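You operate a simulated robot arm through the tools that you are given. There is no shell and no other tool. Be economical: measure what you need, move in short steps, check, and stop when the job is done.

You run a simulated robot arm. Do the job below in one go: nothing can be reset, and whatever is moved stays where it is left.

JOB
Clear the toe closer's jam, then close the orange sock's toe.
Fine: the stop key clears it; lay the black sock on the table, unsewn; set guide gap and program as the orange sock's ticket says; the orange one stays on the exit tray.

It is judged by the outcome, as a careful person would: the job done as asked, and still so three seconds after it is handed in. It fails if anything else is knocked over, pushed out of place, dropped, spilled or broken.

ROBOT AND FRAMES
A 6-joint arm with a two-finger parallel gripper, fixed in place. Base frame: the origin is at the foot of the arm, x ahead of it, y to its left, z up. Lengths are in mm, angles in rad, forces in N, time in s.
With the tool pointing down near the work surface it reaches from about 200 to 440 mm from the base axis. Its first joint turns from -2.897 to 2.897 rad. Payload 4.1 kg.
Tool frame: the origin (TCP) lies between the finger pads and is the grasp point; the fingertips stand 23 mm ahead of it; z points along the fingers, y is the line along which they close. Largest opening 94 mm; finger width 38, thickness 10; the body of the gripper, 54 by 96 mm, starts 39 mm behind the TCP.
Orientation is that of the tool frame in the base frame, as [roll, pitch, yaw] about the fixed x, y, z axes, in that order (R = Rz(yaw) Ry(pitch) Rx(roll)). With the fingers straight down and closing along the base's y, the tool's x points along the base's -x, its y along +y and its z along -z.

CONTROLS
- The arm moves only by the tool servo_tool. Its argument "plan" is text: rows parted by semicolons, each of 6 numbers parted by spaces: the shift along the tool's x, y, z in mm, then the turn, a rotation vector about the tool's x, y, z in rad. In form: x y z rx ry rz; .... A call has 1 to 20 rows; each row is the pose to reach, as a shift and turn from the pose commanded when the call began, along the tool's axes at that moment. "gripper" is the gripper command, from -1 (shut) to 1 (fully open), values between in proportion, set as the call begins (left out, the last holds). A row lasts 0.2 s, in which the tool goes at most 50 mm and 0.15 rad; a call with a longer step from one row to the next is refused whole, and so is a gripper value outside its range. Where a pose cannot be reached the arm comes as near as it can. A force on the tool above 40 N (or 10 N above the force at the start of the call, whichever is more), or a blocked arm, ends the call early, and 0.2 s more pass. The fingers move at their own pace (about 45 mm/s each) and stop on an object; they squeeze with about 39 N. The grip force told is the motor's: it shows also when the fingers shut on nothing. Time passes only in rows, and 0.2 s behind the last, so rows that repeat a pose let the fingers close. It gives the time, the measured TCP pose, the force on the tool (base axes), the opening and the grip force at its end, in the units of the frame above (readings bear some noise), with the torque about the TCP (base axes, N m) and any sound that the robot's microphone picked up, and new pictures: "show" is both (left out), scene, wrist or none.
- Cameras (640 x 400 px; columns grow to the right, rows downward): "scene" is fixed at [399.3, 498.6, 1516.4]; the picture's right is [-1.00, -0.03, 0.00], its down [-0.01, 0.50, -0.86] and it looks along [0.02, -0.86, -0.50] (base axes); focal length 359 px, centre (320, 200). "wrist" rides on the gripper at [86, 16, -74] in the tool frame; the picture's right is [-0.18, 0.98, 0.00], its down [-0.58, -0.11, -0.81] and it looks along [-0.79, -0.15, 0.59] (tool axes); focal length 243 px, centre (320, 200).
- slide_trunk(by): slides the trunk up (or, below 0, down) by that many mm; the arm rides with it, the base frame stays. It gives what a move gives, with no picture.
- measure_at(camera, pixels): for up to 12 pixels [column, row] of the newest picture of that camera ("zoom" is the newest enlarged one), the place [x, y, z] in the base frame of the surface seen there, good to about 3 mm. It takes no simulated time.
- close_up(camera, box): a new picture of the part [left, top, right, bottom] of that camera's present view, enlarged. It takes no simulated time.
- close_job(): hands the job in; it is judged then, once.

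Work in short steps. Measure before you move; look again where a grasp or a placing could have gone wrong, and mend it. You have 80 turns and 200 pictures in all, those below and enlarged ones among them. Open the gripper and draw the arm clear of the work before you hand the job in, unless the task says otherwise; then end with one line.

The tools are called after "Call:" by a JSON object that holds its "op" and its "data". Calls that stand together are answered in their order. servo_tool: Moves the arm, as the interface text tells. Its arguments: {"type":"object","properties":{"plan":{"type":"string"},"gripper":{"type":"number"},"show":{"type":"string","enum":["both","scene","wrist","none"]}},"required":["plan"]} The other tools are called the same way: slide_trunk (by) slides the trunk up or down; measure_at (camera, pixels) gives the place of the surface under pixels of a picture; close_up (camera, box) takes an enlarged picture of a part of a camera's view; close_job () hands the job in.

At the start:

```text
t: 0.0
eef_pos: [377.2, -206.5, 1254.4]
tool_rot: [-3.141, 0.0, -3.14]
wrist_force: [0.2, -0.2, 0.4]
torque: [-0.01, 0.0, 0.03]
finger_gap: 93.8
grasp_force: 0.2
trunk travel left (down, up): [-525.0, 65.0]
```

scene: 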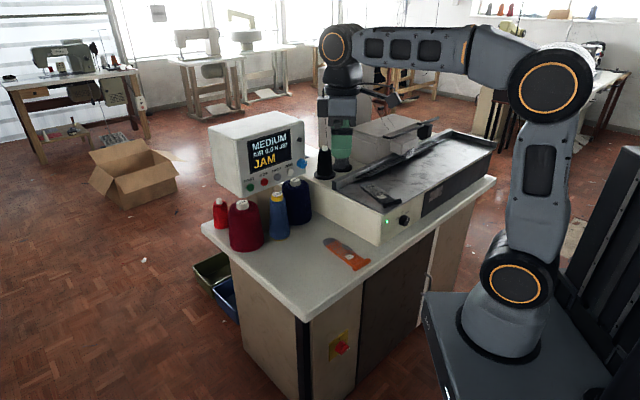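
wrist: 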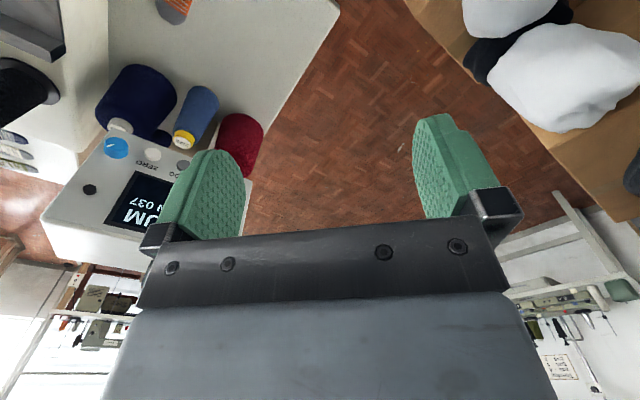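

The scene shows the toe closer with a JAM on its screen (265,155), an orange sock on the table (347,252), and a red stop button at (341,348). I'll enlarge these parts first.

Call:
{"op": "close_up", "data": {"camera": "scene", "box": [200, 105, 320, 205]}}

Call:
{"op": "close_up", "data": {"camera": "scene", "box": [310, 110, 500, 240]}}

Call:
{"op": "close_up", "data": {"camera": "scene", "box": [310, 225, 390, 275]}}

Call:
{"op": "close_up", "data": {"camera": "scene", "box": [300, 310, 380, 370]}}

```text
4.00 times, centred on (260, 155) of scene
```

zoom: 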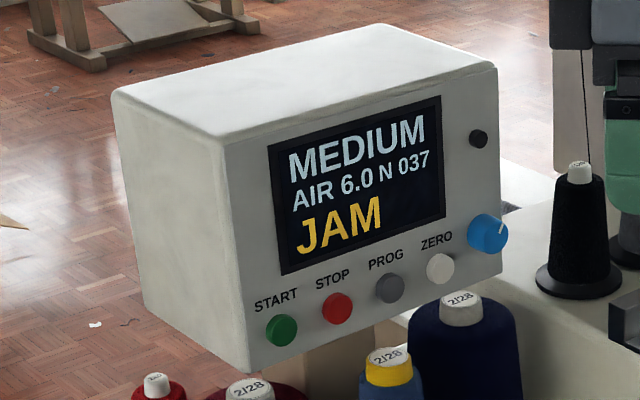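

```text
3.08 times, centred on (405, 175) of scene
```

zoom: 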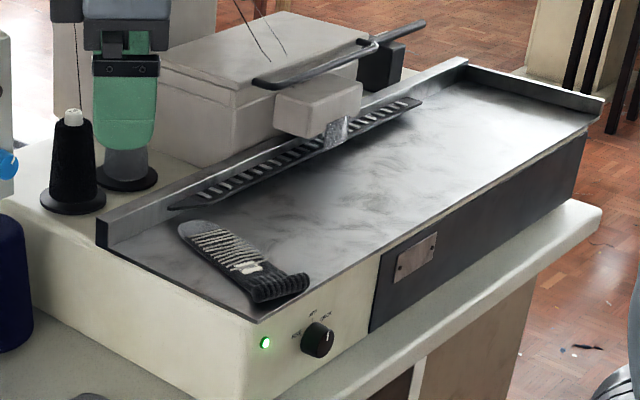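

```text
8.00 times, centred on (350, 250) of scene
```

zoom: 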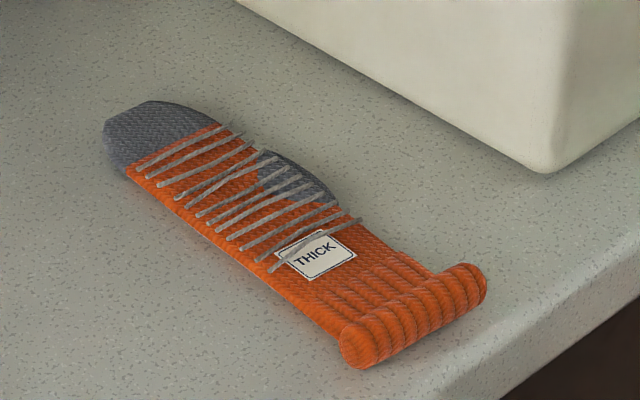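

```text
6.67 times, centred on (340, 340) of scene
```

zoom: 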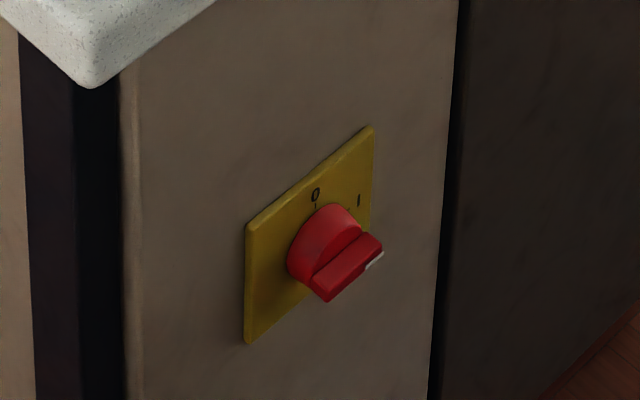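

The ticket on the orange sock reads THICK and the screen reads MEDIUM. Next I zoom in on the selector knob (405,220), the plate (434,197), the blue knob (302,163) and the black sock (385,190).

Call:
{"op": "close_up", "data": {"camera": "scene", "box": [376, 200, 424, 230]}}

Call:
{"op": "close_up", "data": {"camera": "scene", "box": [290, 145, 322, 170]}}

Call:
{"op": "close_up", "data": {"camera": "scene", "box": [335, 160, 415, 210]}}

Call:
{"op": "close_up", "data": {"camera": "scene", "box": [374, 110, 454, 160]}}

Call:
{"op": "close_up", "data": {"camera": "scene", "box": [420, 180, 460, 205]}}

Call:
{"op": "measure_at", "data": {"camera": "scene", "pixels": [[270, 187], [284, 182], [297, 177], [310, 172], [302, 163], [405, 220], [376, 190], [347, 252], [382, 185], [336, 185], [400, 150], [470, 160]]}}

```text
13.33 times, centred on (400, 215) of scene
```

zoom: 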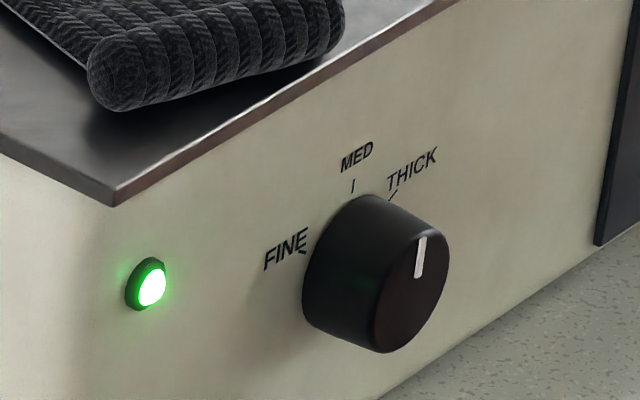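

```text
16.00 times, centred on (306, 158) of scene
```

zoom: 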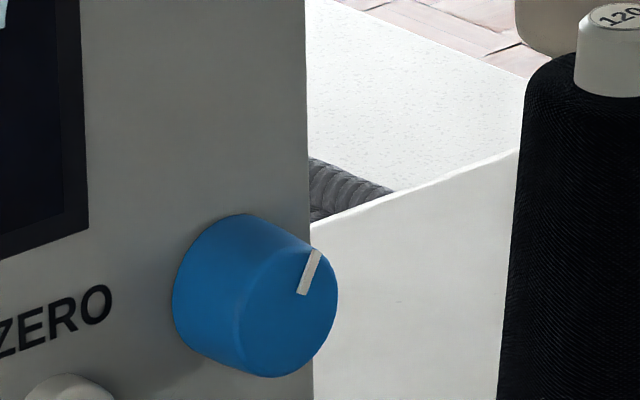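

```text
8.00 times, centred on (375, 185) of scene
```

zoom: 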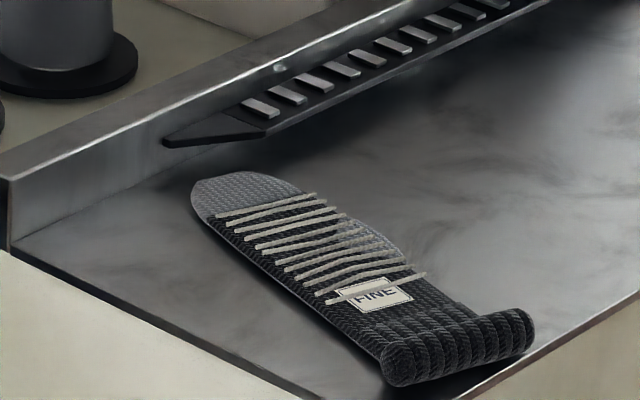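

```text
8.00 times, centred on (414, 135) of scene
```

zoom: 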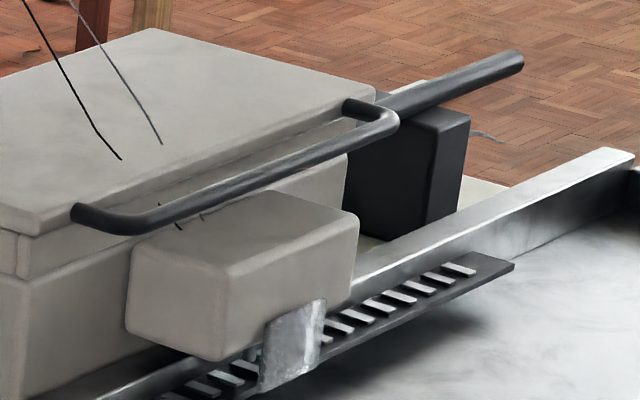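

```text
16.00 times, centred on (440, 192) of scene
```

zoom: 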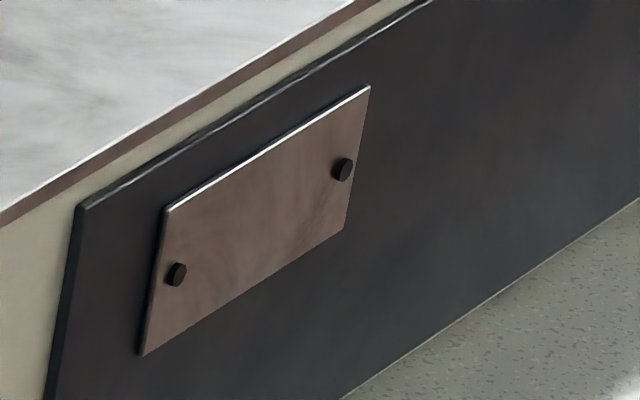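

```text
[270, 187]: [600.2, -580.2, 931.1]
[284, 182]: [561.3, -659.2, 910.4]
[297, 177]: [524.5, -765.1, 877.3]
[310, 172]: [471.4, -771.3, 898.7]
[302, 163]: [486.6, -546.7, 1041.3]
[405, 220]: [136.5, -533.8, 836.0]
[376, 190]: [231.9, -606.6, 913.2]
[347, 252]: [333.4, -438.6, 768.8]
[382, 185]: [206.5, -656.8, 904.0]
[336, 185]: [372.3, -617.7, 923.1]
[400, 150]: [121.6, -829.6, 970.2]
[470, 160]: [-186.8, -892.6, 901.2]
```

I mis-scaled the key pixels, so I re-measure them: START (250,187), STOP (264,182), PROG (277,177), ZERO (290,172), blue knob (302,163). I also measure the sock and tray geometry.

Call:
{"op": "measure_at", "data": {"camera": "scene", "pixels": [[250, 187], [264, 182], [277, 177], [290, 172], [301, 163], [258, 188], [228, 190], [294, 150], [328, 237], [362, 267], [350, 259], [404, 223]]}}

Call:
{"op": "measure_at", "data": {"camera": "scene", "pixels": [[362, 183], [388, 204], [376, 192], [384, 213], [338, 190], [490, 141], [450, 133], [410, 153], [370, 175], [420, 130], [380, 157], [427, 124]]}}

Call:
{"op": "measure_at", "data": {"camera": "scene", "pixels": [[420, 165], [407, 152], [383, 216], [325, 150], [268, 205], [278, 195], [297, 185], [240, 205], [308, 320], [430, 250], [380, 250], [340, 280]]}}

```text
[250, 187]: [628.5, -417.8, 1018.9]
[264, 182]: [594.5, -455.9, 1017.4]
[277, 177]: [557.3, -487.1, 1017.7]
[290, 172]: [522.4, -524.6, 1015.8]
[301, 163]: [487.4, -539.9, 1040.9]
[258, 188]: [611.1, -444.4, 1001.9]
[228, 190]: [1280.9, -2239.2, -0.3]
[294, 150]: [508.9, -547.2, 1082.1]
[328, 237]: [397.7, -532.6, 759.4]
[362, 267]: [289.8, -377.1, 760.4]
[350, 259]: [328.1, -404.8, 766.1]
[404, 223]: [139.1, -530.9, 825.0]
```

```text
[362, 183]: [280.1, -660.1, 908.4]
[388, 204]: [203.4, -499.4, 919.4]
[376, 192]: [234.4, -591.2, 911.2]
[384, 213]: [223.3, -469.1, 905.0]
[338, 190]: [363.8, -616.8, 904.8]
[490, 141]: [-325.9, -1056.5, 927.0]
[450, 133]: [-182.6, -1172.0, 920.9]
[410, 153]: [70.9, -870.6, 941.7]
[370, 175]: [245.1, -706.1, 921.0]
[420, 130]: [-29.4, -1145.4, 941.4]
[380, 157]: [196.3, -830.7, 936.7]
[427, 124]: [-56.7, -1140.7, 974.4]
```

```text
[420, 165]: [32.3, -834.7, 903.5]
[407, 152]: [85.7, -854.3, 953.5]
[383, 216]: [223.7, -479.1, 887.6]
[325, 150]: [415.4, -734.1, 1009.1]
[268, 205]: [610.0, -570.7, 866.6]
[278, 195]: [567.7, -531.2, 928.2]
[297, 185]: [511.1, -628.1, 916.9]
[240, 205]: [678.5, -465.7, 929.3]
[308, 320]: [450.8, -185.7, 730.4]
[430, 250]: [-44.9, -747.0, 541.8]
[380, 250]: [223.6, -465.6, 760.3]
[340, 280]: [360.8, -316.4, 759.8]
```

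The keys and both knobs lie on faces turned 45°, with the outward normal about (-0.7, 0.7, 0). I yaw the tool 45° and move toward the panel at the present height.

Call:
{"op": "servo_tool", "data": {"plan": "-17 -22 0 0 0 0.13; -34 -45 0 0 0 0.26; -51 -68 0 0 0 0.39; -68 -91 0 0 0 0.52; -85 -113 0 0 0 0.65; -103 -136 0 0 0 0.785; -103 -136 0 0 0 0.785", "gripper": -1, "show": "none"}}

```text
t: 1.6
eef_pos: [479.2, -341.7, 1254.6]
tool_rot: [-3.141, 0.001, 2.354]
wrist_force: [0.1, -1.0, -0.3]
torque: [0.01, 0.02, 0.01]
finger_gap: 0.0
grasp_force: 38.9
trunk travel left (down, up): [-525.0, 65.0]
```

The yaw worked. Now I tilt the tool to horizontal so that it faces the panel.

Call:
{"op": "servo_tool", "data": {"plan": "0 0 0 0 -0.143 0; 0 0 0 0 -0.286 0; 0 0 0 0 -0.428 0; 0 0 0 0 -0.571 0; 0 0 0 0 -0.714 0; 0 0 0 0 -0.857 0; 0 0 0 0 -1.0 0; 0 0 0 0 -1.142 0; 0 0 0 0 -1.285 0; 0 0 0 0 -1.428 0; 0 0 0 0 -1.571 0; 0 0 0 0 -1.571 0", "show": "both"}}

```text
t: 4.2
eef_pos: [481.4, -341.2, 1255.0]
tool_rot: [-0.056, 1.568, -0.841]
wrist_force: [0.8, -0.1, 0.0]
torque: [0.02, 0.0, 0.01]
finger_gap: 0.0
grasp_force: 39.4
out of reach, approached as far as the arm can: row 9
trunk travel left (down, up): [-525.0, 65.0]
```

scene: 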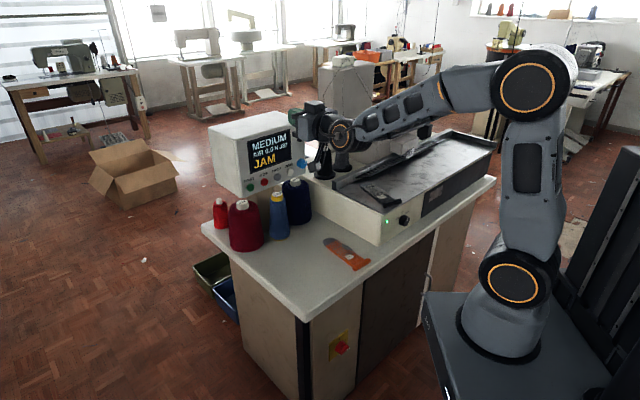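
wrist: 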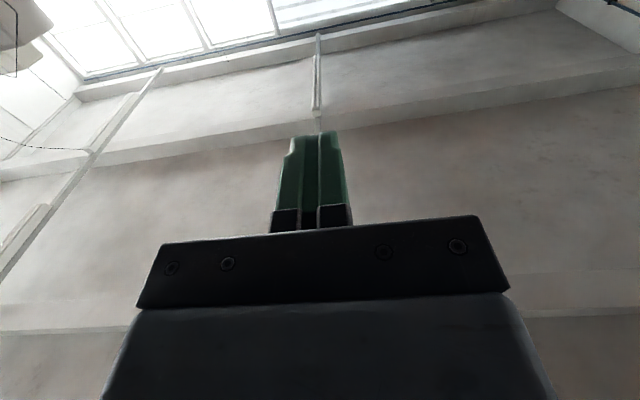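

The tool is now horizontal and facing the panel. The trunk slides down 237 mm to bring it to key height.

Call:
{"op": "slide_trunk", "data": {"by": -237}}

Call:
{"op": "servo_tool", "data": {"plan": "0 0 0 0 0 0", "show": "both"}}

```text
t: 6.7
eef_pos: [479.6, -341.9, 1017.7]
tool_rot: [3.08, 1.57, 2.295]
wrist_force: [0.7, -0.5, 1.0]
torque: [-0.02, 0.01, -0.01]
finger_gap: 0.0
grasp_force: 39.1
trunk travel left (down, up): [-288.0, 302.0]
```

```text
t: 7.1
eef_pos: [479.8, -341.6, 1018.4]
tool_rot: [-0.243, 1.57, -1.025]
wrist_force: [0.0, 0.2, -0.2]
torque: [-0.03, 0.01, 0.0]
finger_gap: 0.2
grasp_force: 39.3
trunk travel left (down, up): [-288.0, 302.0]
```

scene: 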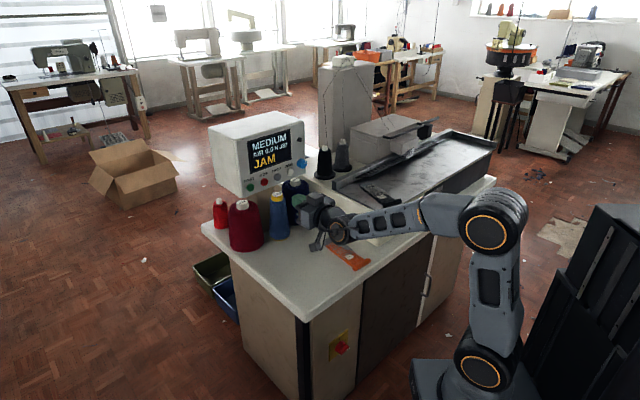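
wrist: 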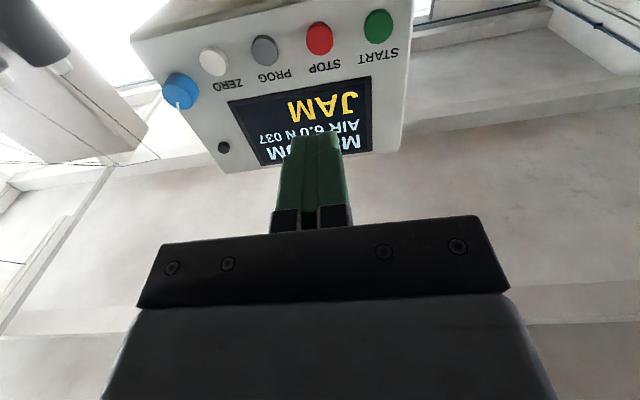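

The wrist view now shows the keys upside down: STOP (319,38), PROG (264,50), START (378,26). I measure them here.

Call:
{"op": "measure_at", "data": {"camera": "wrist", "pixels": [[378, 26], [319, 38], [264, 50], [213, 62], [180, 90], [345, 62], [295, 75], [378, 130]]}}

```text
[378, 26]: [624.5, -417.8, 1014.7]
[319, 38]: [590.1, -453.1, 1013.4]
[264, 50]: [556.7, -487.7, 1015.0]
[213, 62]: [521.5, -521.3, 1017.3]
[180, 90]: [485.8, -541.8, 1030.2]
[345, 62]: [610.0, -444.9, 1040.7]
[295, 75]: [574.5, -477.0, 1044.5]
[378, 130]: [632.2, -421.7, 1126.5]
```

STOP is straight ahead (same position along the panel as the TCP), with its face about 136 mm beyond the fingertips. I approach to roughly 8 mm away.

Call:
{"op": "servo_tool", "data": {"plan": "2 0 40 0 0 0; 2 0 80 0 0 0; 2 0 110 0 0 0; 2 0 128 0 0 0; 2 0 128 0 0 0", "show": "both"}}

```text
t: 8.3
eef_pos: [571.8, -432.5, 1014.2]
tool_rot: [-2.968, 1.569, 2.525]
wrist_force: [0.0, 0.2, 0.1]
torque: [0.04, 0.01, 0.01]
finger_gap: 0.3
grasp_force: 39.1
trunk travel left (down, up): [-288.0, 302.0]
```

scene: 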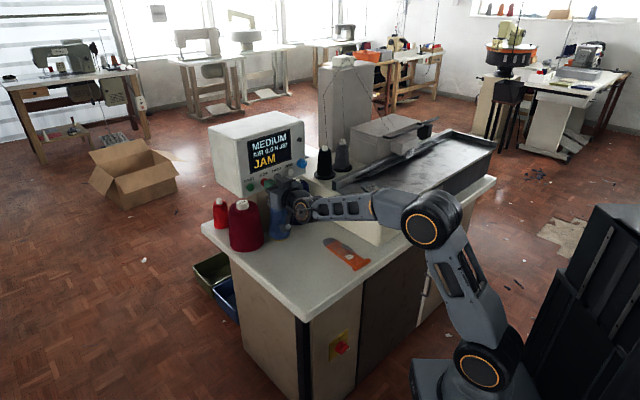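
wrist: 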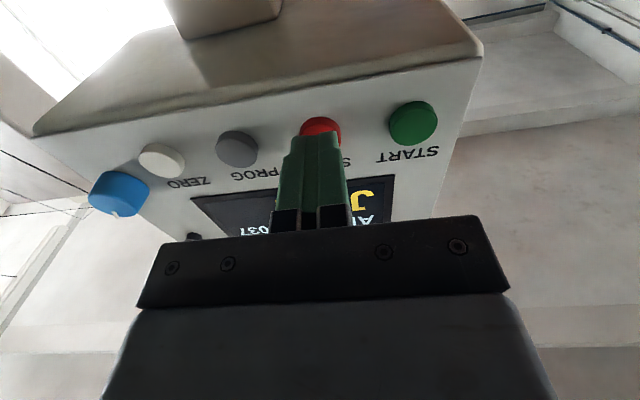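

The fingertips are in front of STOP (322,128). I press in small steps and then back off.

Call:
{"op": "servo_tool", "data": {"plan": "0 0 4 0 0 0; 0 0 7 0 0 0; 0 0 9 0 0 0; 0 0 11 0 0 0; 0 0 12 0 0 0; 0 0 12 0 0 0; 0 0 0 0 0 0; 0 0 -15 0 0 0; 0 0 -15 0 0 0", "show": "scene"}}

Call:
{"op": "close_up", "data": {"camera": "scene", "box": [200, 105, 320, 205]}}

```text
t: 10.3
eef_pos: [561.2, -422.0, 1015.4]
tool_rot: [3.011, 1.568, 2.221]
wrist_force: [0.6, 0.0, 0.3]
torque: [-0.01, -0.01, 0.0]
finger_gap: 0.4
grasp_force: 39.0
trunk travel left (down, up): [-288.0, 302.0]
heard: click
```

scene: 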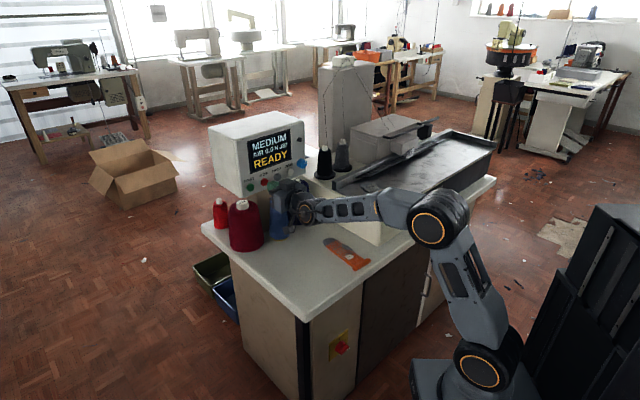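

```text
4.00 times, centred on (260, 155) of scene
```

zoom: 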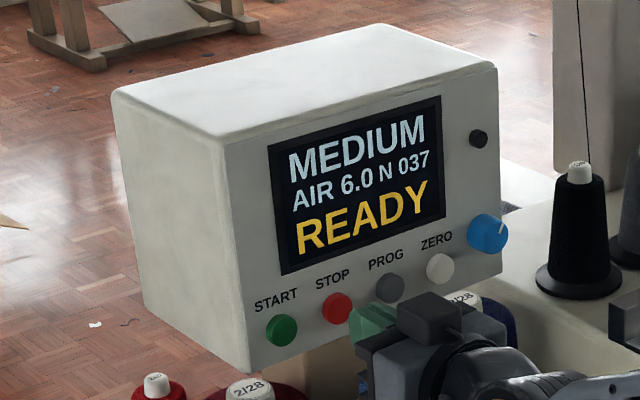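

The jam has cleared to READY. PROG sits about 49 mm along −y in the tool frame, so I move across and press it once.

Call:
{"op": "servo_tool", "data": {"plan": "0 -25 0 0 0 0; 0 -49.5 0 0 0 0; 0 -49.5 10 0 0 0; 0 -49.5 19 0 0 0; 0 -49.5 22 0 0 0; 0 -49.5 24 0 0 0; 0 -49.5 26 0 0 0; 0 -49.5 27 0 0 0; 0 -49.5 27 0 0 0; 0 -49.5 12 0 0 0; 0 -49.5 0 0 0 0; 0 -49.5 0 0 0 0", "show": "both"}}

Call:
{"op": "close_up", "data": {"camera": "scene", "box": [200, 105, 320, 205]}}

```text
t: 12.9
eef_pos: [556.6, -434.2, 1020.2]
tool_rot: [3.112, 1.565, 2.306]
wrist_force: [-0.8, 0.2, 0.1]
torque: [0.0, -0.03, -0.01]
finger_gap: 0.0
grasp_force: 39.5
out of reach, approached as far as the arm can: row 1, 2, 3, 4, 5, 6, 7, 8, 9, 10, 11, 12
trunk travel left (down, up): [-288.0, 302.0]
```

scene: 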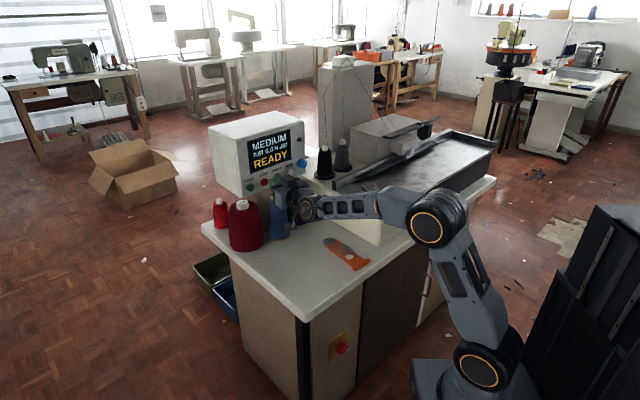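
wrist: 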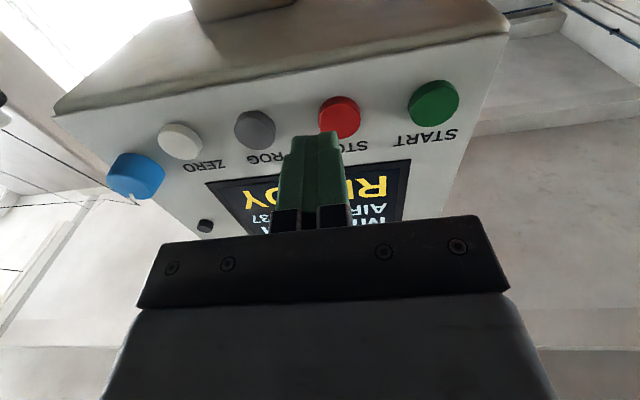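

```text
4.00 times, centred on (260, 155) of scene
```

zoom: 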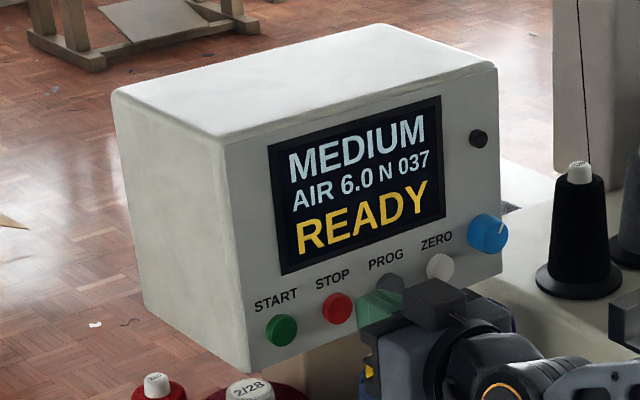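

The move across hit the edge of reach, apparently because the forearm and tool are nearly in line. I back off and raise the tool 120 mm; then the trunk goes down by the same amount so the forearm slopes up toward the tool.

Call:
{"op": "servo_tool", "data": {"plan": "0 0 -30 0 0 0; 0 0 -60 0 0 0; -30 0 -60 0 0 0; -60 0 -60 0 0 0; -90 0 -60 0 0 0; -125 0 -60 0 0 0; -125 0 -60 0 0 0", "show": "none"}}

Call:
{"op": "slide_trunk", "data": {"by": -125}}

Call:
{"op": "servo_tool", "data": {"plan": "0 0 0 0 0 0; 0 0 0 0 0 0", "show": "both"}}

```text
t: 14.5
eef_pos: [514.7, -391.8, 1147.0]
tool_rot: [-2.685, 1.571, 2.814]
wrist_force: [-0.6, -0.1, 0.7]
torque: [0.01, -0.02, 0.0]
finger_gap: 0.1
grasp_force: 39.3
out of reach, approached as far as the arm can: row 1, 2
trunk travel left (down, up): [-288.0, 302.0]
```

```text
t: 16.0
eef_pos: [514.7, -391.5, 1023.2]
tool_rot: [-0.258, 1.57, -1.043]
wrist_force: [0.4, -0.3, -0.9]
torque: [0.0, -0.02, -0.01]
finger_gap: 0.0
grasp_force: 39.5
trunk travel left (down, up): [-163.0, 427.0]
```

```text
t: 16.6
eef_pos: [514.7, -391.6, 1021.2]
tool_rot: [0.597, 1.57, -0.191]
wrist_force: [0.5, 0.2, 0.3]
torque: [0.04, -0.02, -0.01]
finger_gap: 0.2
grasp_force: 38.9
trunk travel left (down, up): [-163.0, 427.0]
```

scene: 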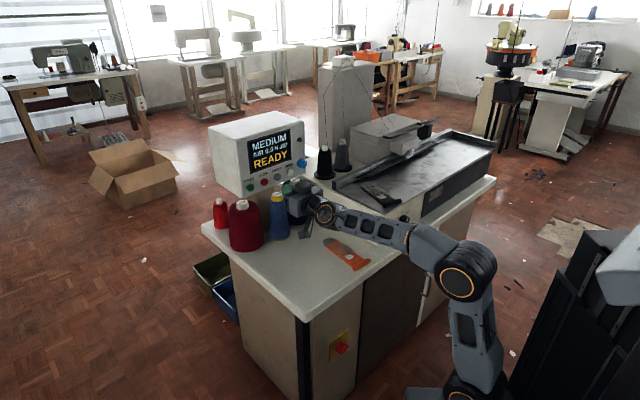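
wrist: 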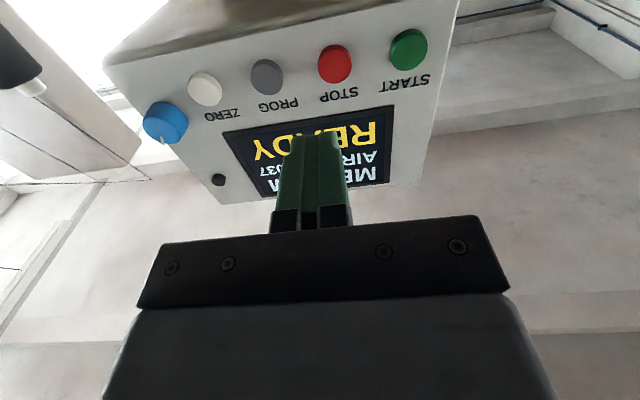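

The pose is good now. PROG is −38 in tool y, +5.5 in x, with its face about 75 mm ahead; I move and press.

Call:
{"op": "servo_tool", "data": {"plan": "3 -20 0 0 0 0; 5.5 -38 0 0 0 0; 5.5 -38 30 0 0 0; 5.5 -38 55 0 0 0; 5.5 -38 68 0 0 0; 5.5 -38 68 0 0 0", "show": "wrist"}}

```text
t: 18.0
eef_pos: [536.6, -466.3, 1014.1]
tool_rot: [-3.133, 1.57, 2.359]
wrist_force: [0.9, 0.7, -0.4]
torque: [0.0, 0.0, 0.04]
finger_gap: 0.0
grasp_force: 39.0
out of reach, approached as far as the arm can: row 2, 3
trunk travel left (down, up): [-163.0, 427.0]
```

wrist: 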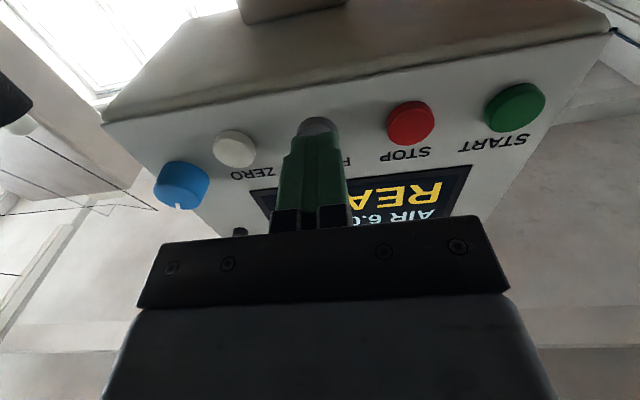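

The fingertip is aligned with PROG at (315,125), about 7 mm off. Pressing now.

Call:
{"op": "servo_tool", "data": {"plan": "0 0 4 0 0 0; 0 0 7 0 0 0; 0 0 9 0 0 0; 0 0 11 0 0 0; 0 0 12 0 0 0; 0 0 12 0 0 0; 0 0 0 0 0 0; 0 0 -15 0 0 0; 0 0 -15 0 0 0", "show": "none"}}

Call:
{"op": "close_up", "data": {"camera": "scene", "box": [200, 105, 320, 205]}}

```text
t: 20.0
eef_pos: [525.5, -455.6, 1018.2]
tool_rot: [3.062, 1.569, 2.268]
wrist_force: [0.2, -0.5, 0.0]
torque: [0.01, -0.01, 0.0]
finger_gap: 0.0
grasp_force: 39.1
trunk travel left (down, up): [-163.0, 427.0]
heard: click
```

```text
4.00 times, centred on (260, 155) of scene
```

zoom: 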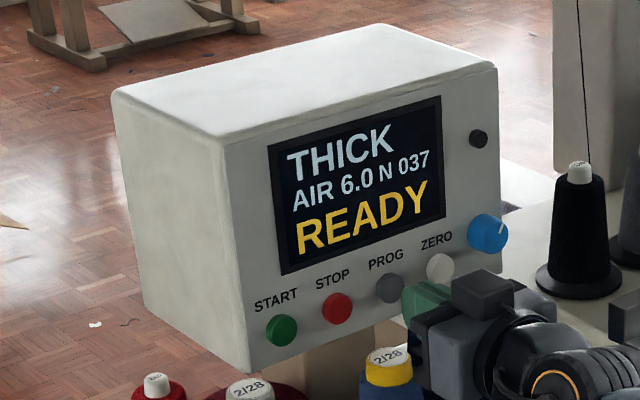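

The program now reads THICK. Before going to the gap knob I check the geometry around it, including the column at right.

Call:
{"op": "measure_at", "data": {"camera": "scene", "pixels": [[560, 280], [600, 240], [620, 230], [540, 330], [630, 260], [425, 390], [393, 221], [405, 221], [400, 210], [412, 212], [388, 222], [470, 380]]}}

Call:
{"op": "close_up", "data": {"camera": "scene", "box": [376, 195, 440, 235]}}

```text
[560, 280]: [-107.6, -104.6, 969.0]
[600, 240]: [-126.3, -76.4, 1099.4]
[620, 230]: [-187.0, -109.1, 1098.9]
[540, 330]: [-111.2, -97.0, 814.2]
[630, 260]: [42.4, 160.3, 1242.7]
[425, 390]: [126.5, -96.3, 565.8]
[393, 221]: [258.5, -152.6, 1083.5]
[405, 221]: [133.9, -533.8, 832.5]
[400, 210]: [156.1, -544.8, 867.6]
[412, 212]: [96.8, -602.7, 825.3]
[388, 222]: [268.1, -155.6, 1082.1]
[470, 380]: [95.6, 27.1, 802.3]
```

```text
10.00 times, centred on (408, 215) of scene
```

zoom: 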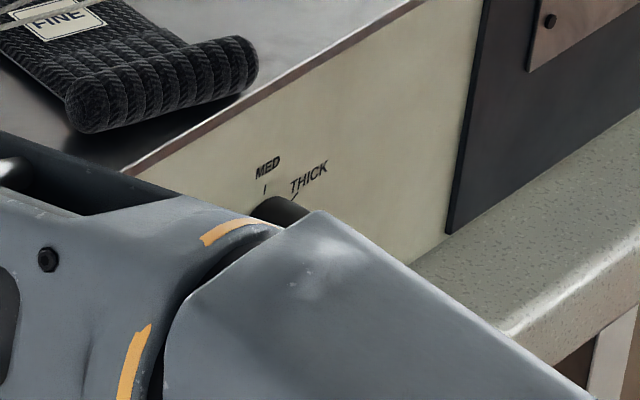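

I back the tool out along its axis, then move sideways in front of the gap knob at a safe height.

Call:
{"op": "servo_tool", "data": {"plan": "0 0 -47 0 0 0; 0 0 -94 0 0 0; 0 0 -141 0 0 0; 0 0 -188 0 0 0; 0 -20 -230 0 0 0; 0 -60 -255 0 0 0; 0 -100 -275 0 0 0; 0 -145 -283 0 0 0; 0 -190 -283 0 0 0; 0 -235 -283 0 0 0; 0 -280 -283 0 0 0; 0 -326 -283 0 0 0; 0 -326 -283 0 0 0", "gripper": 0.3, "show": "both"}}

```text
t: 22.8
eef_pos: [328.3, -285.3, 1006.8]
tool_rot: [2.818, 1.507, 1.992]
wrist_force: [0.4, 0.8, -0.5]
torque: [0.0, -0.01, 0.0]
finger_gap: 61.3
grasp_force: 0.1
out of reach, approached as far as the arm can: row 1, 2, 3, 4, 5, 6, 7, 8, 9, 10, 11, 12, 13
trunk travel left (down, up): [-163.0, 427.0]
```

scene: 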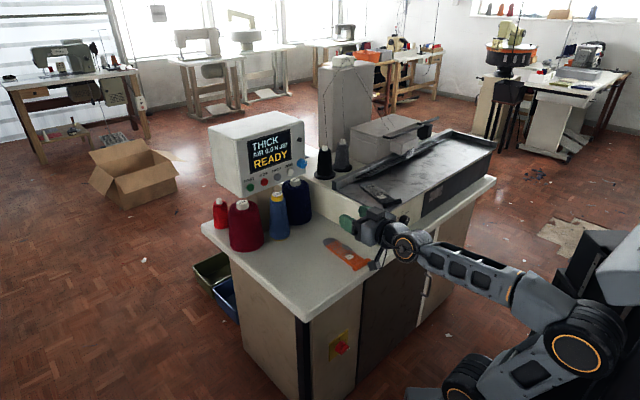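
wrist: 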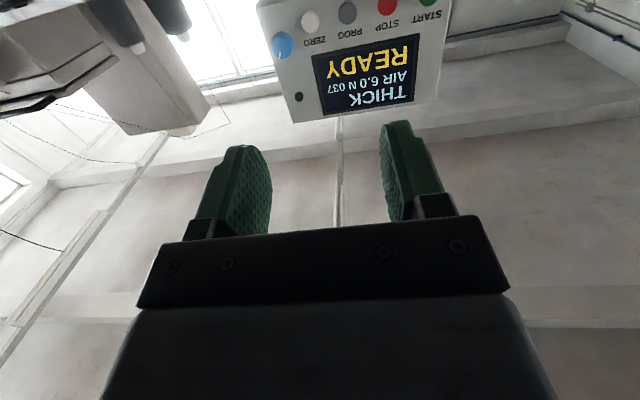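

That position is too tightly folded (the wrist would sit near the base axis). Instead I tilt the tool about 40° down, which moves the wrist outward, and go to the knob in that pose.

Call:
{"op": "servo_tool", "data": {"plan": "0 0 0 0 0.14 0; 0 0 0 0 0.28 0; 0 0 0 0 0.42 0; 0 0 0 0 0.56 0; 0 0 0 0 0.7 0; 0 0 0 0 0.7 0", "show": "none"}}

```text
t: 24.2
eef_pos: [313.4, -295.7, 1014.4]
tool_rot: [2.877, 0.804, 2.128]
wrist_force: [0.7, 0.2, 1.6]
torque: [-0.01, 0.01, -0.01]
finger_gap: 61.1
grasp_force: 0.0
out of reach, approached as far as the arm can: row 1, 2, 3, 4, 5, 6
trunk travel left (down, up): [-163.0, 427.0]
```

The tool is tilted down but still twisted about 15°. I straighten it while moving outward and toward the knob's side, to around (253,-405).

Call:
{"op": "servo_tool", "data": {"plan": "-11 -29 4 0.025 0.005 -0.04; -21 -58 7 0.05 0.01 -0.08; -32 -88 11 0.075 0.015 -0.12; -43 -117 14 0.1 0.02 -0.16; -43 -117 14 0.1 0.02 -0.16", "show": "both"}}

```text
t: 25.4
eef_pos: [253.2, -406.3, 1018.0]
tool_rot: [-3.138, 0.806, 2.362]
wrist_force: [0.5, 0.2, -0.3]
torque: [0.03, 0.01, 0.01]
finger_gap: 61.0
grasp_force: 0.0
trunk travel left (down, up): [-163.0, 427.0]
```

scene: 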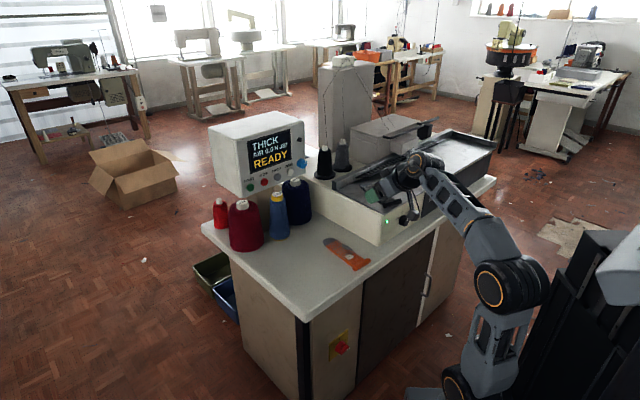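
wrist: 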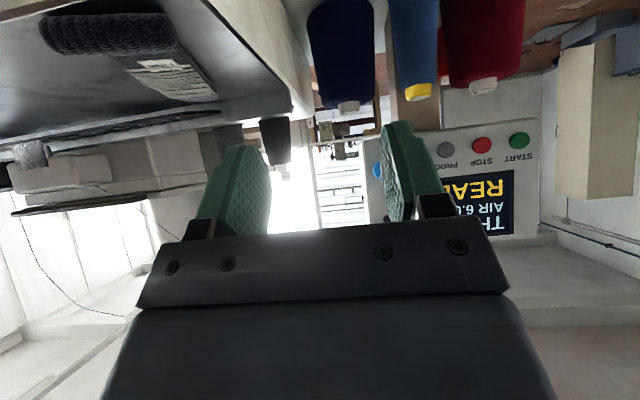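

The pose is exact now. I move in front of and above the knob, to about (73,-465,1018).

Call:
{"op": "servo_tool", "data": {"plan": "12 -34 -12 0 0 0; 24 -68 -25 0 0 0; 36 -102 -37 0 0 0; 48 -136 -50 0 0 0; 59 -169 -62 0 0 0; 59 -169 -62 0 0 0", "show": "both"}}

Call:
{"op": "close_up", "data": {"camera": "scene", "box": [376, 200, 424, 230]}}

```text
t: 26.8
eef_pos: [72.5, -463.7, 1019.3]
tool_rot: [-3.137, 0.806, 2.362]
wrist_force: [-0.1, 0.6, -0.3]
torque: [0.01, -0.02, -0.03]
finger_gap: 61.0
grasp_force: 0.0
trunk travel left (down, up): [-163.0, 427.0]
```

scene: 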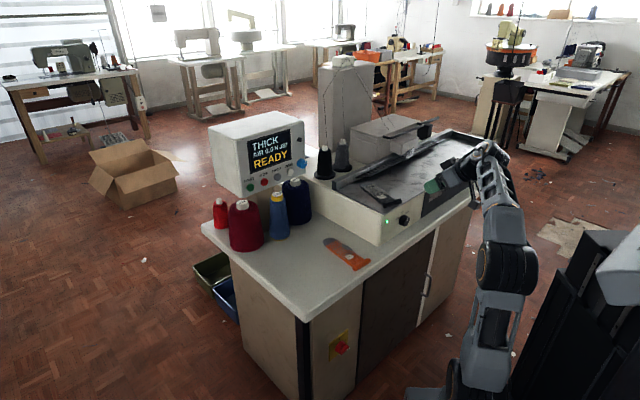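
wrist: 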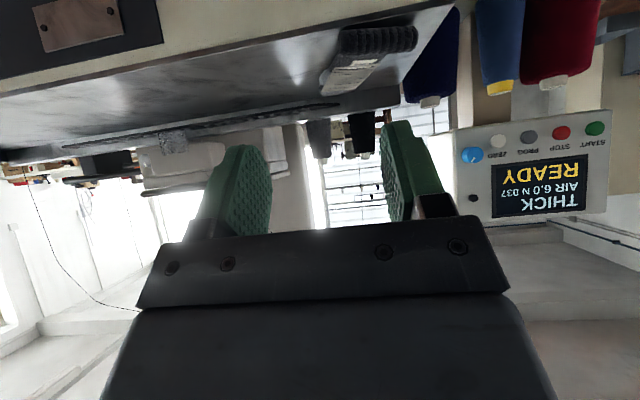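

```text
13.33 times, centred on (400, 215) of scene
```

zoom: 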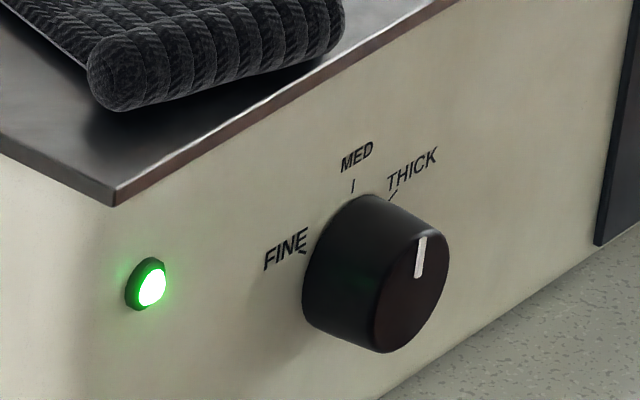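

With a clear view of the knob, I measure its face, pointer ends, ticks and the housing in the zoom.

Call:
{"op": "measure_at", "data": {"camera": "zoom", "pixels": [[424, 240], [417, 275], [412, 295], [380, 310], [440, 280], [410, 345], [353, 186], [391, 196], [301, 251], [500, 200], [320, 285], [360, 205]]}}

```text
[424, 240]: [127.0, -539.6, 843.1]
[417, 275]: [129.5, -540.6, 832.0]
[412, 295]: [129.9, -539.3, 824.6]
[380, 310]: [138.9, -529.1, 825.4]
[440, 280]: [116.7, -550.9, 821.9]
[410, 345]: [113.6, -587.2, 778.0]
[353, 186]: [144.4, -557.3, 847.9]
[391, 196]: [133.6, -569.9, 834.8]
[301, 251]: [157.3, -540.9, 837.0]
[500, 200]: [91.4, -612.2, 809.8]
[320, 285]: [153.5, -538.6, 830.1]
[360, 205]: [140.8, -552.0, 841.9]
```

The pointer is at MED; the knob axis is at about t=-290, z≈824, protruding 24 mm, and THICK is about 60° clockwise. I come in front of the knob with the tool pre-rolled −30° about the knob axis.

Call:
{"op": "servo_tool", "data": {"plan": "22 -3 33 0.073 0 -0.076; 45 -6 66 0.145 0 -0.151; 67 -8 99 0.218 0 -0.227; 90 -11 132 0.29 0 -0.302; 112 -14 164 0.363 0 -0.378; 112 -14 164 0.363 0 -0.378", "show": "both"}}

Call:
{"op": "close_up", "data": {"camera": "scene", "box": [376, 190, 440, 230]}}

```text
t: 28.2
eef_pos: [90.8, -503.3, 823.1]
tool_rot: [-2.443, 0.671, 2.841]
wrist_force: [0.5, 0.1, -0.1]
torque: [-0.01, -0.01, -0.02]
finger_gap: 61.2
grasp_force: 0.1
trunk travel left (down, up): [-163.0, 427.0]
```

scene: 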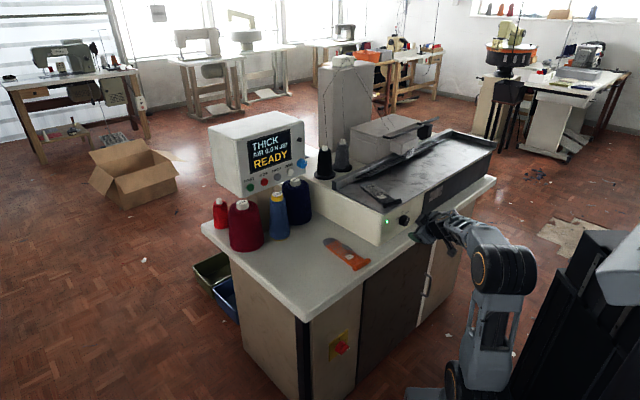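
wrist: 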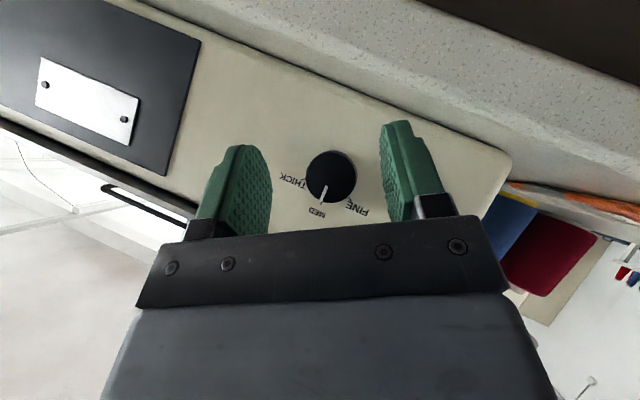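

```text
10.00 times, centred on (408, 210) of scene
```

zoom: 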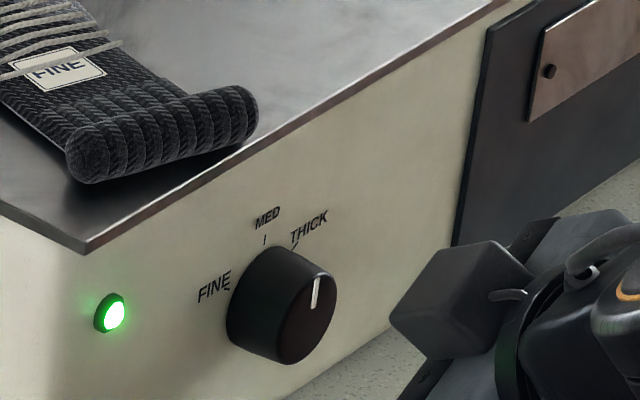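

The wrist camera sees the knob directly at (330,176), between the fingers. I measure and zoom for the exact centre and tick angles.

Call:
{"op": "close_up", "data": {"camera": "wrist", "box": [274, 145, 386, 225]}}

Call:
{"op": "measure_at", "data": {"camera": "wrist", "pixels": [[331, 172], [324, 195], [312, 162], [353, 168], [332, 152], [316, 203], [303, 187], [349, 200], [280, 200], [375, 170]]}}

```text
5.00 times, centred on (330, 185) of wrist
```

zoom: 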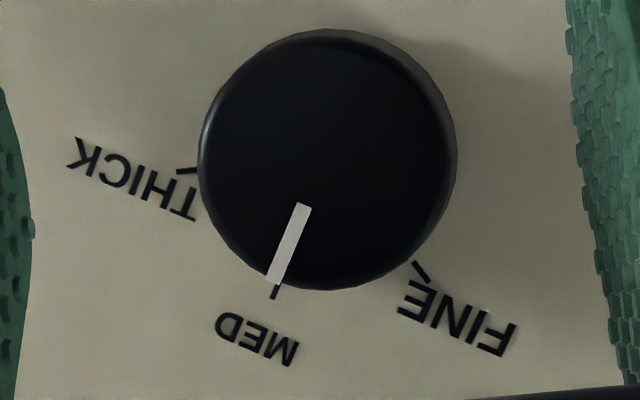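

```text
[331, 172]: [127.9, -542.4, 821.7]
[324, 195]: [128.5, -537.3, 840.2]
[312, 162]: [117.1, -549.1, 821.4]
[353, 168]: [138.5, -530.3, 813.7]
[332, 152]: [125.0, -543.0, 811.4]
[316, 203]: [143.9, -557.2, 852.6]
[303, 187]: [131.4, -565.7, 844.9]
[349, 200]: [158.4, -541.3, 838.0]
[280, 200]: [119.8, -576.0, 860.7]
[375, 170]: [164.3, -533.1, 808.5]
```

TICK spacing is 60° and the knob centre lines up with the TCP (t≈−292, z≈825). I advance 43 mm along the knob axis.

Call:
{"op": "servo_tool", "data": {"plan": "-10 0 10.4 0 0 0; -20 0 20.8 0 0 0; -27 0 28 0 0 0; -30 0 31 0 0 0; -30 0 31 0 0 0", "show": "wrist"}}

```text
t: 29.4
eef_pos: [122.0, -533.2, 824.7]
tool_rot: [-2.441, 0.674, 2.844]
wrist_force: [0.6, 0.2, 1.2]
torque: [0.0, -0.03, 0.01]
finger_gap: 61.2
grasp_force: 0.0
trunk travel left (down, up): [-163.0, 427.0]
```

wrist: 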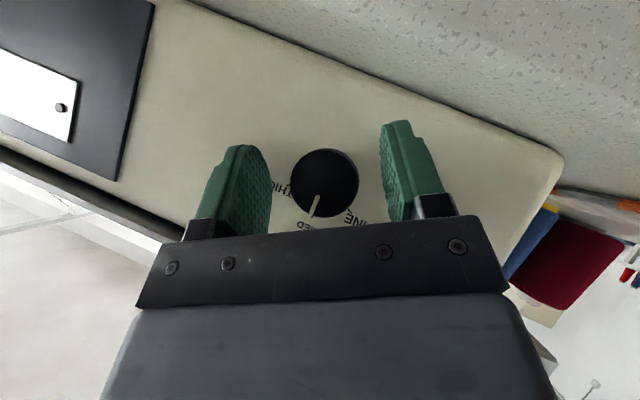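

The knob is between the fingers with no contact force, so I close on it.

Call:
{"op": "servo_tool", "data": {"plan": "0 0 0 0 0 0; 0 0 0 0 0 0; 0 0 0 0 0 0; 0 0 0 0 0 0", "gripper": -1, "show": "wrist"}}

```text
t: 30.4
eef_pos: [122.6, -534.4, 823.0]
tool_rot: [-2.442, 0.675, 2.843]
wrist_force: [-0.6, -1.4, 0.0]
torque: [-0.03, -0.05, -0.08]
finger_gap: 36.8
grasp_force: 45.6
trunk travel left (down, up): [-163.0, 427.0]
```

wrist: 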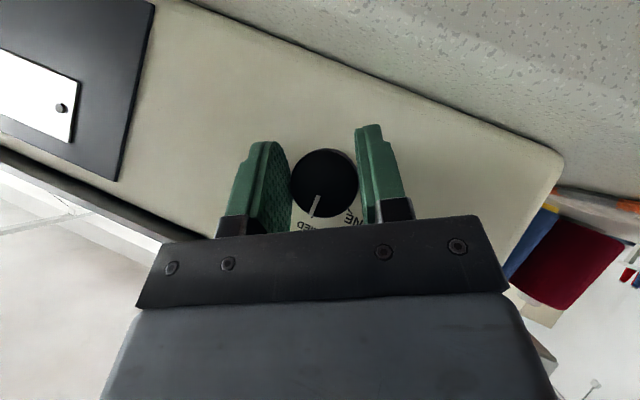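

The grip is firm at 36.8 mm. I rotate +60° about the knob axis.

Call:
{"op": "servo_tool", "data": {"plan": "0 0 0 -0.091 0 0.094; 0 0 0 -0.181 0 0.189; 0 0 0 -0.272 0 0.283; 0 0 0 -0.362 0 0.378; 0 0 0 -0.453 0 0.472; 0 0 0 -0.544 0 0.566; 0 0 0 -0.634 0 0.661; 0 0 0 -0.725 0 0.755; 0 0 0 -0.725 0 0.755", "show": "both"}}

Call:
{"op": "close_up", "data": {"camera": "wrist", "box": [274, 145, 386, 225]}}

Call:
{"op": "close_up", "data": {"camera": "scene", "box": [376, 190, 440, 230]}}

```text
t: 32.4
eef_pos: [122.9, -531.9, 824.4]
tool_rot: [2.451, 0.675, 1.882]
wrist_force: [10.3, 16.4, -2.7]
torque: [-0.14, 0.0, 0.44]
finger_gap: 36.6
grasp_force: 44.9
trunk travel left (down, up): [-163.0, 427.0]
```

scene: 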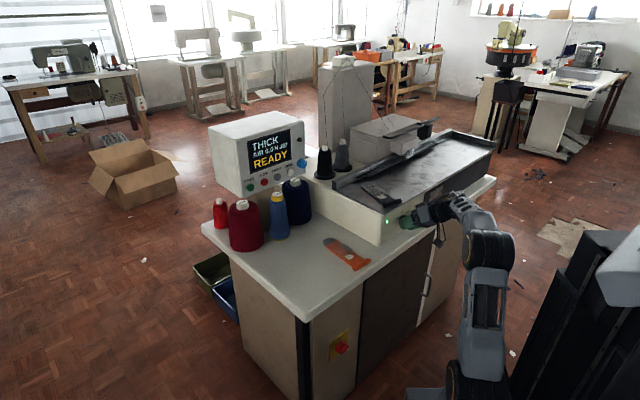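
wrist: 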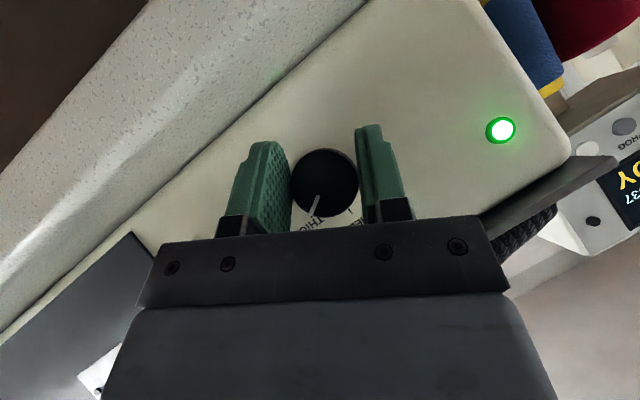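

```text
5.00 times, centred on (330, 185) of wrist
```

zoom: 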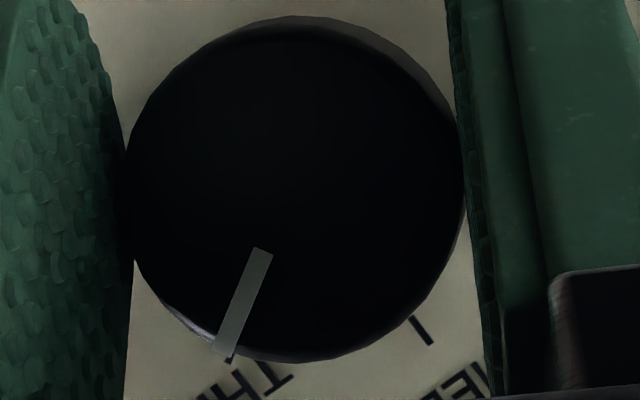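

```text
10.00 times, centred on (408, 210) of scene
```

zoom: 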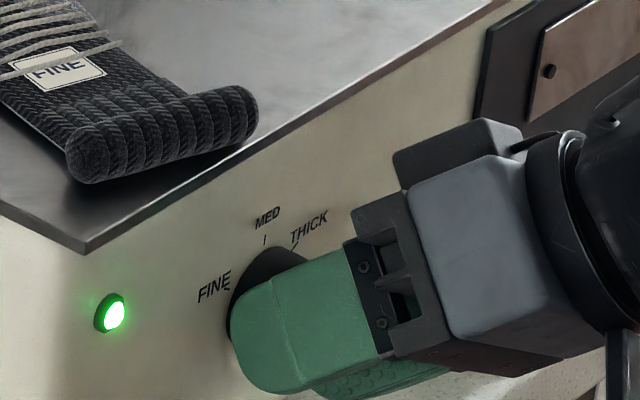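

The pointer tip now meets the THICK tick. I open first and then back off along the knob axis.

Call:
{"op": "servo_tool", "data": {"plan": "0 0 0 0 0 0; 0 0 0 0 0 0; 0 0 0 0 0 0; 10 0 -10 0 0 0; 30 0 -31 0 0 0; 55 0 -57 0 0 0; 55 0 -57 0 0 0", "gripper": 0.3, "show": "wrist"}}

Call:
{"op": "close_up", "data": {"camera": "wrist", "box": [274, 125, 386, 195]}}

Call:
{"op": "close_up", "data": {"camera": "scene", "box": [376, 190, 440, 230]}}

```text
t: 34.0
eef_pos: [66.3, -478.9, 824.2]
tool_rot: [2.452, 0.677, 1.881]
wrist_force: [0.5, 0.0, -0.2]
torque: [0.0, -0.03, 0.02]
finger_gap: 61.0
grasp_force: 0.1
trunk travel left (down, up): [-163.0, 427.0]
```

wrist: 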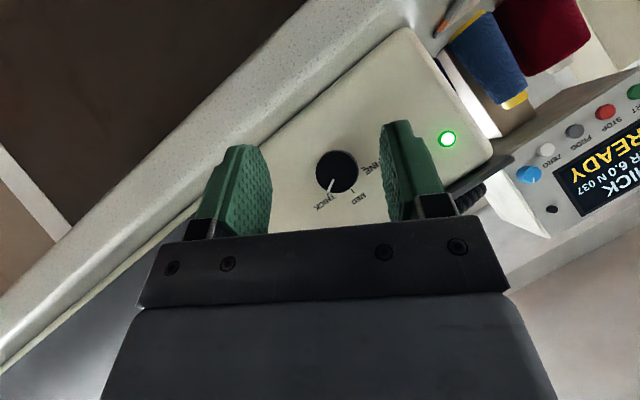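

```text
5.71 times, centred on (330, 160) of wrist
```

zoom: 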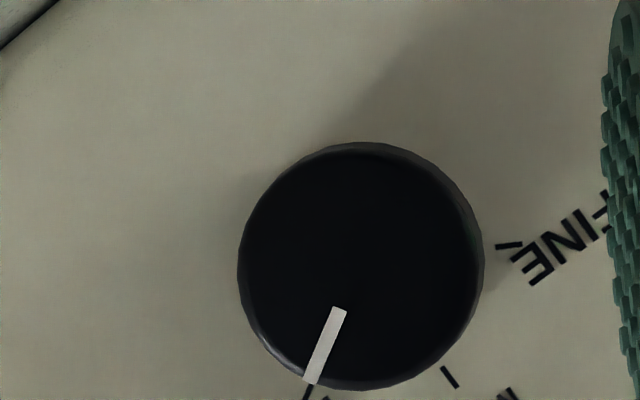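

```text
10.00 times, centred on (408, 210) of scene
```

zoom: 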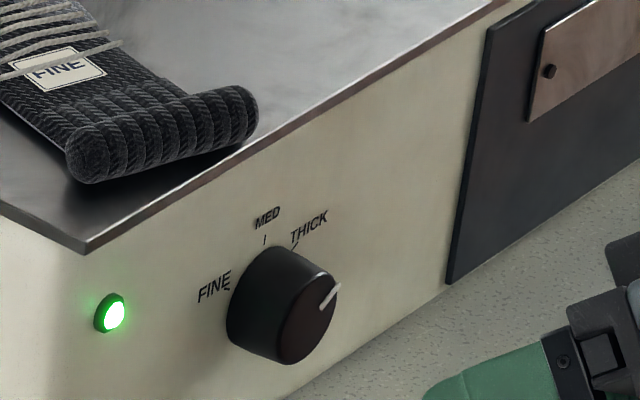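

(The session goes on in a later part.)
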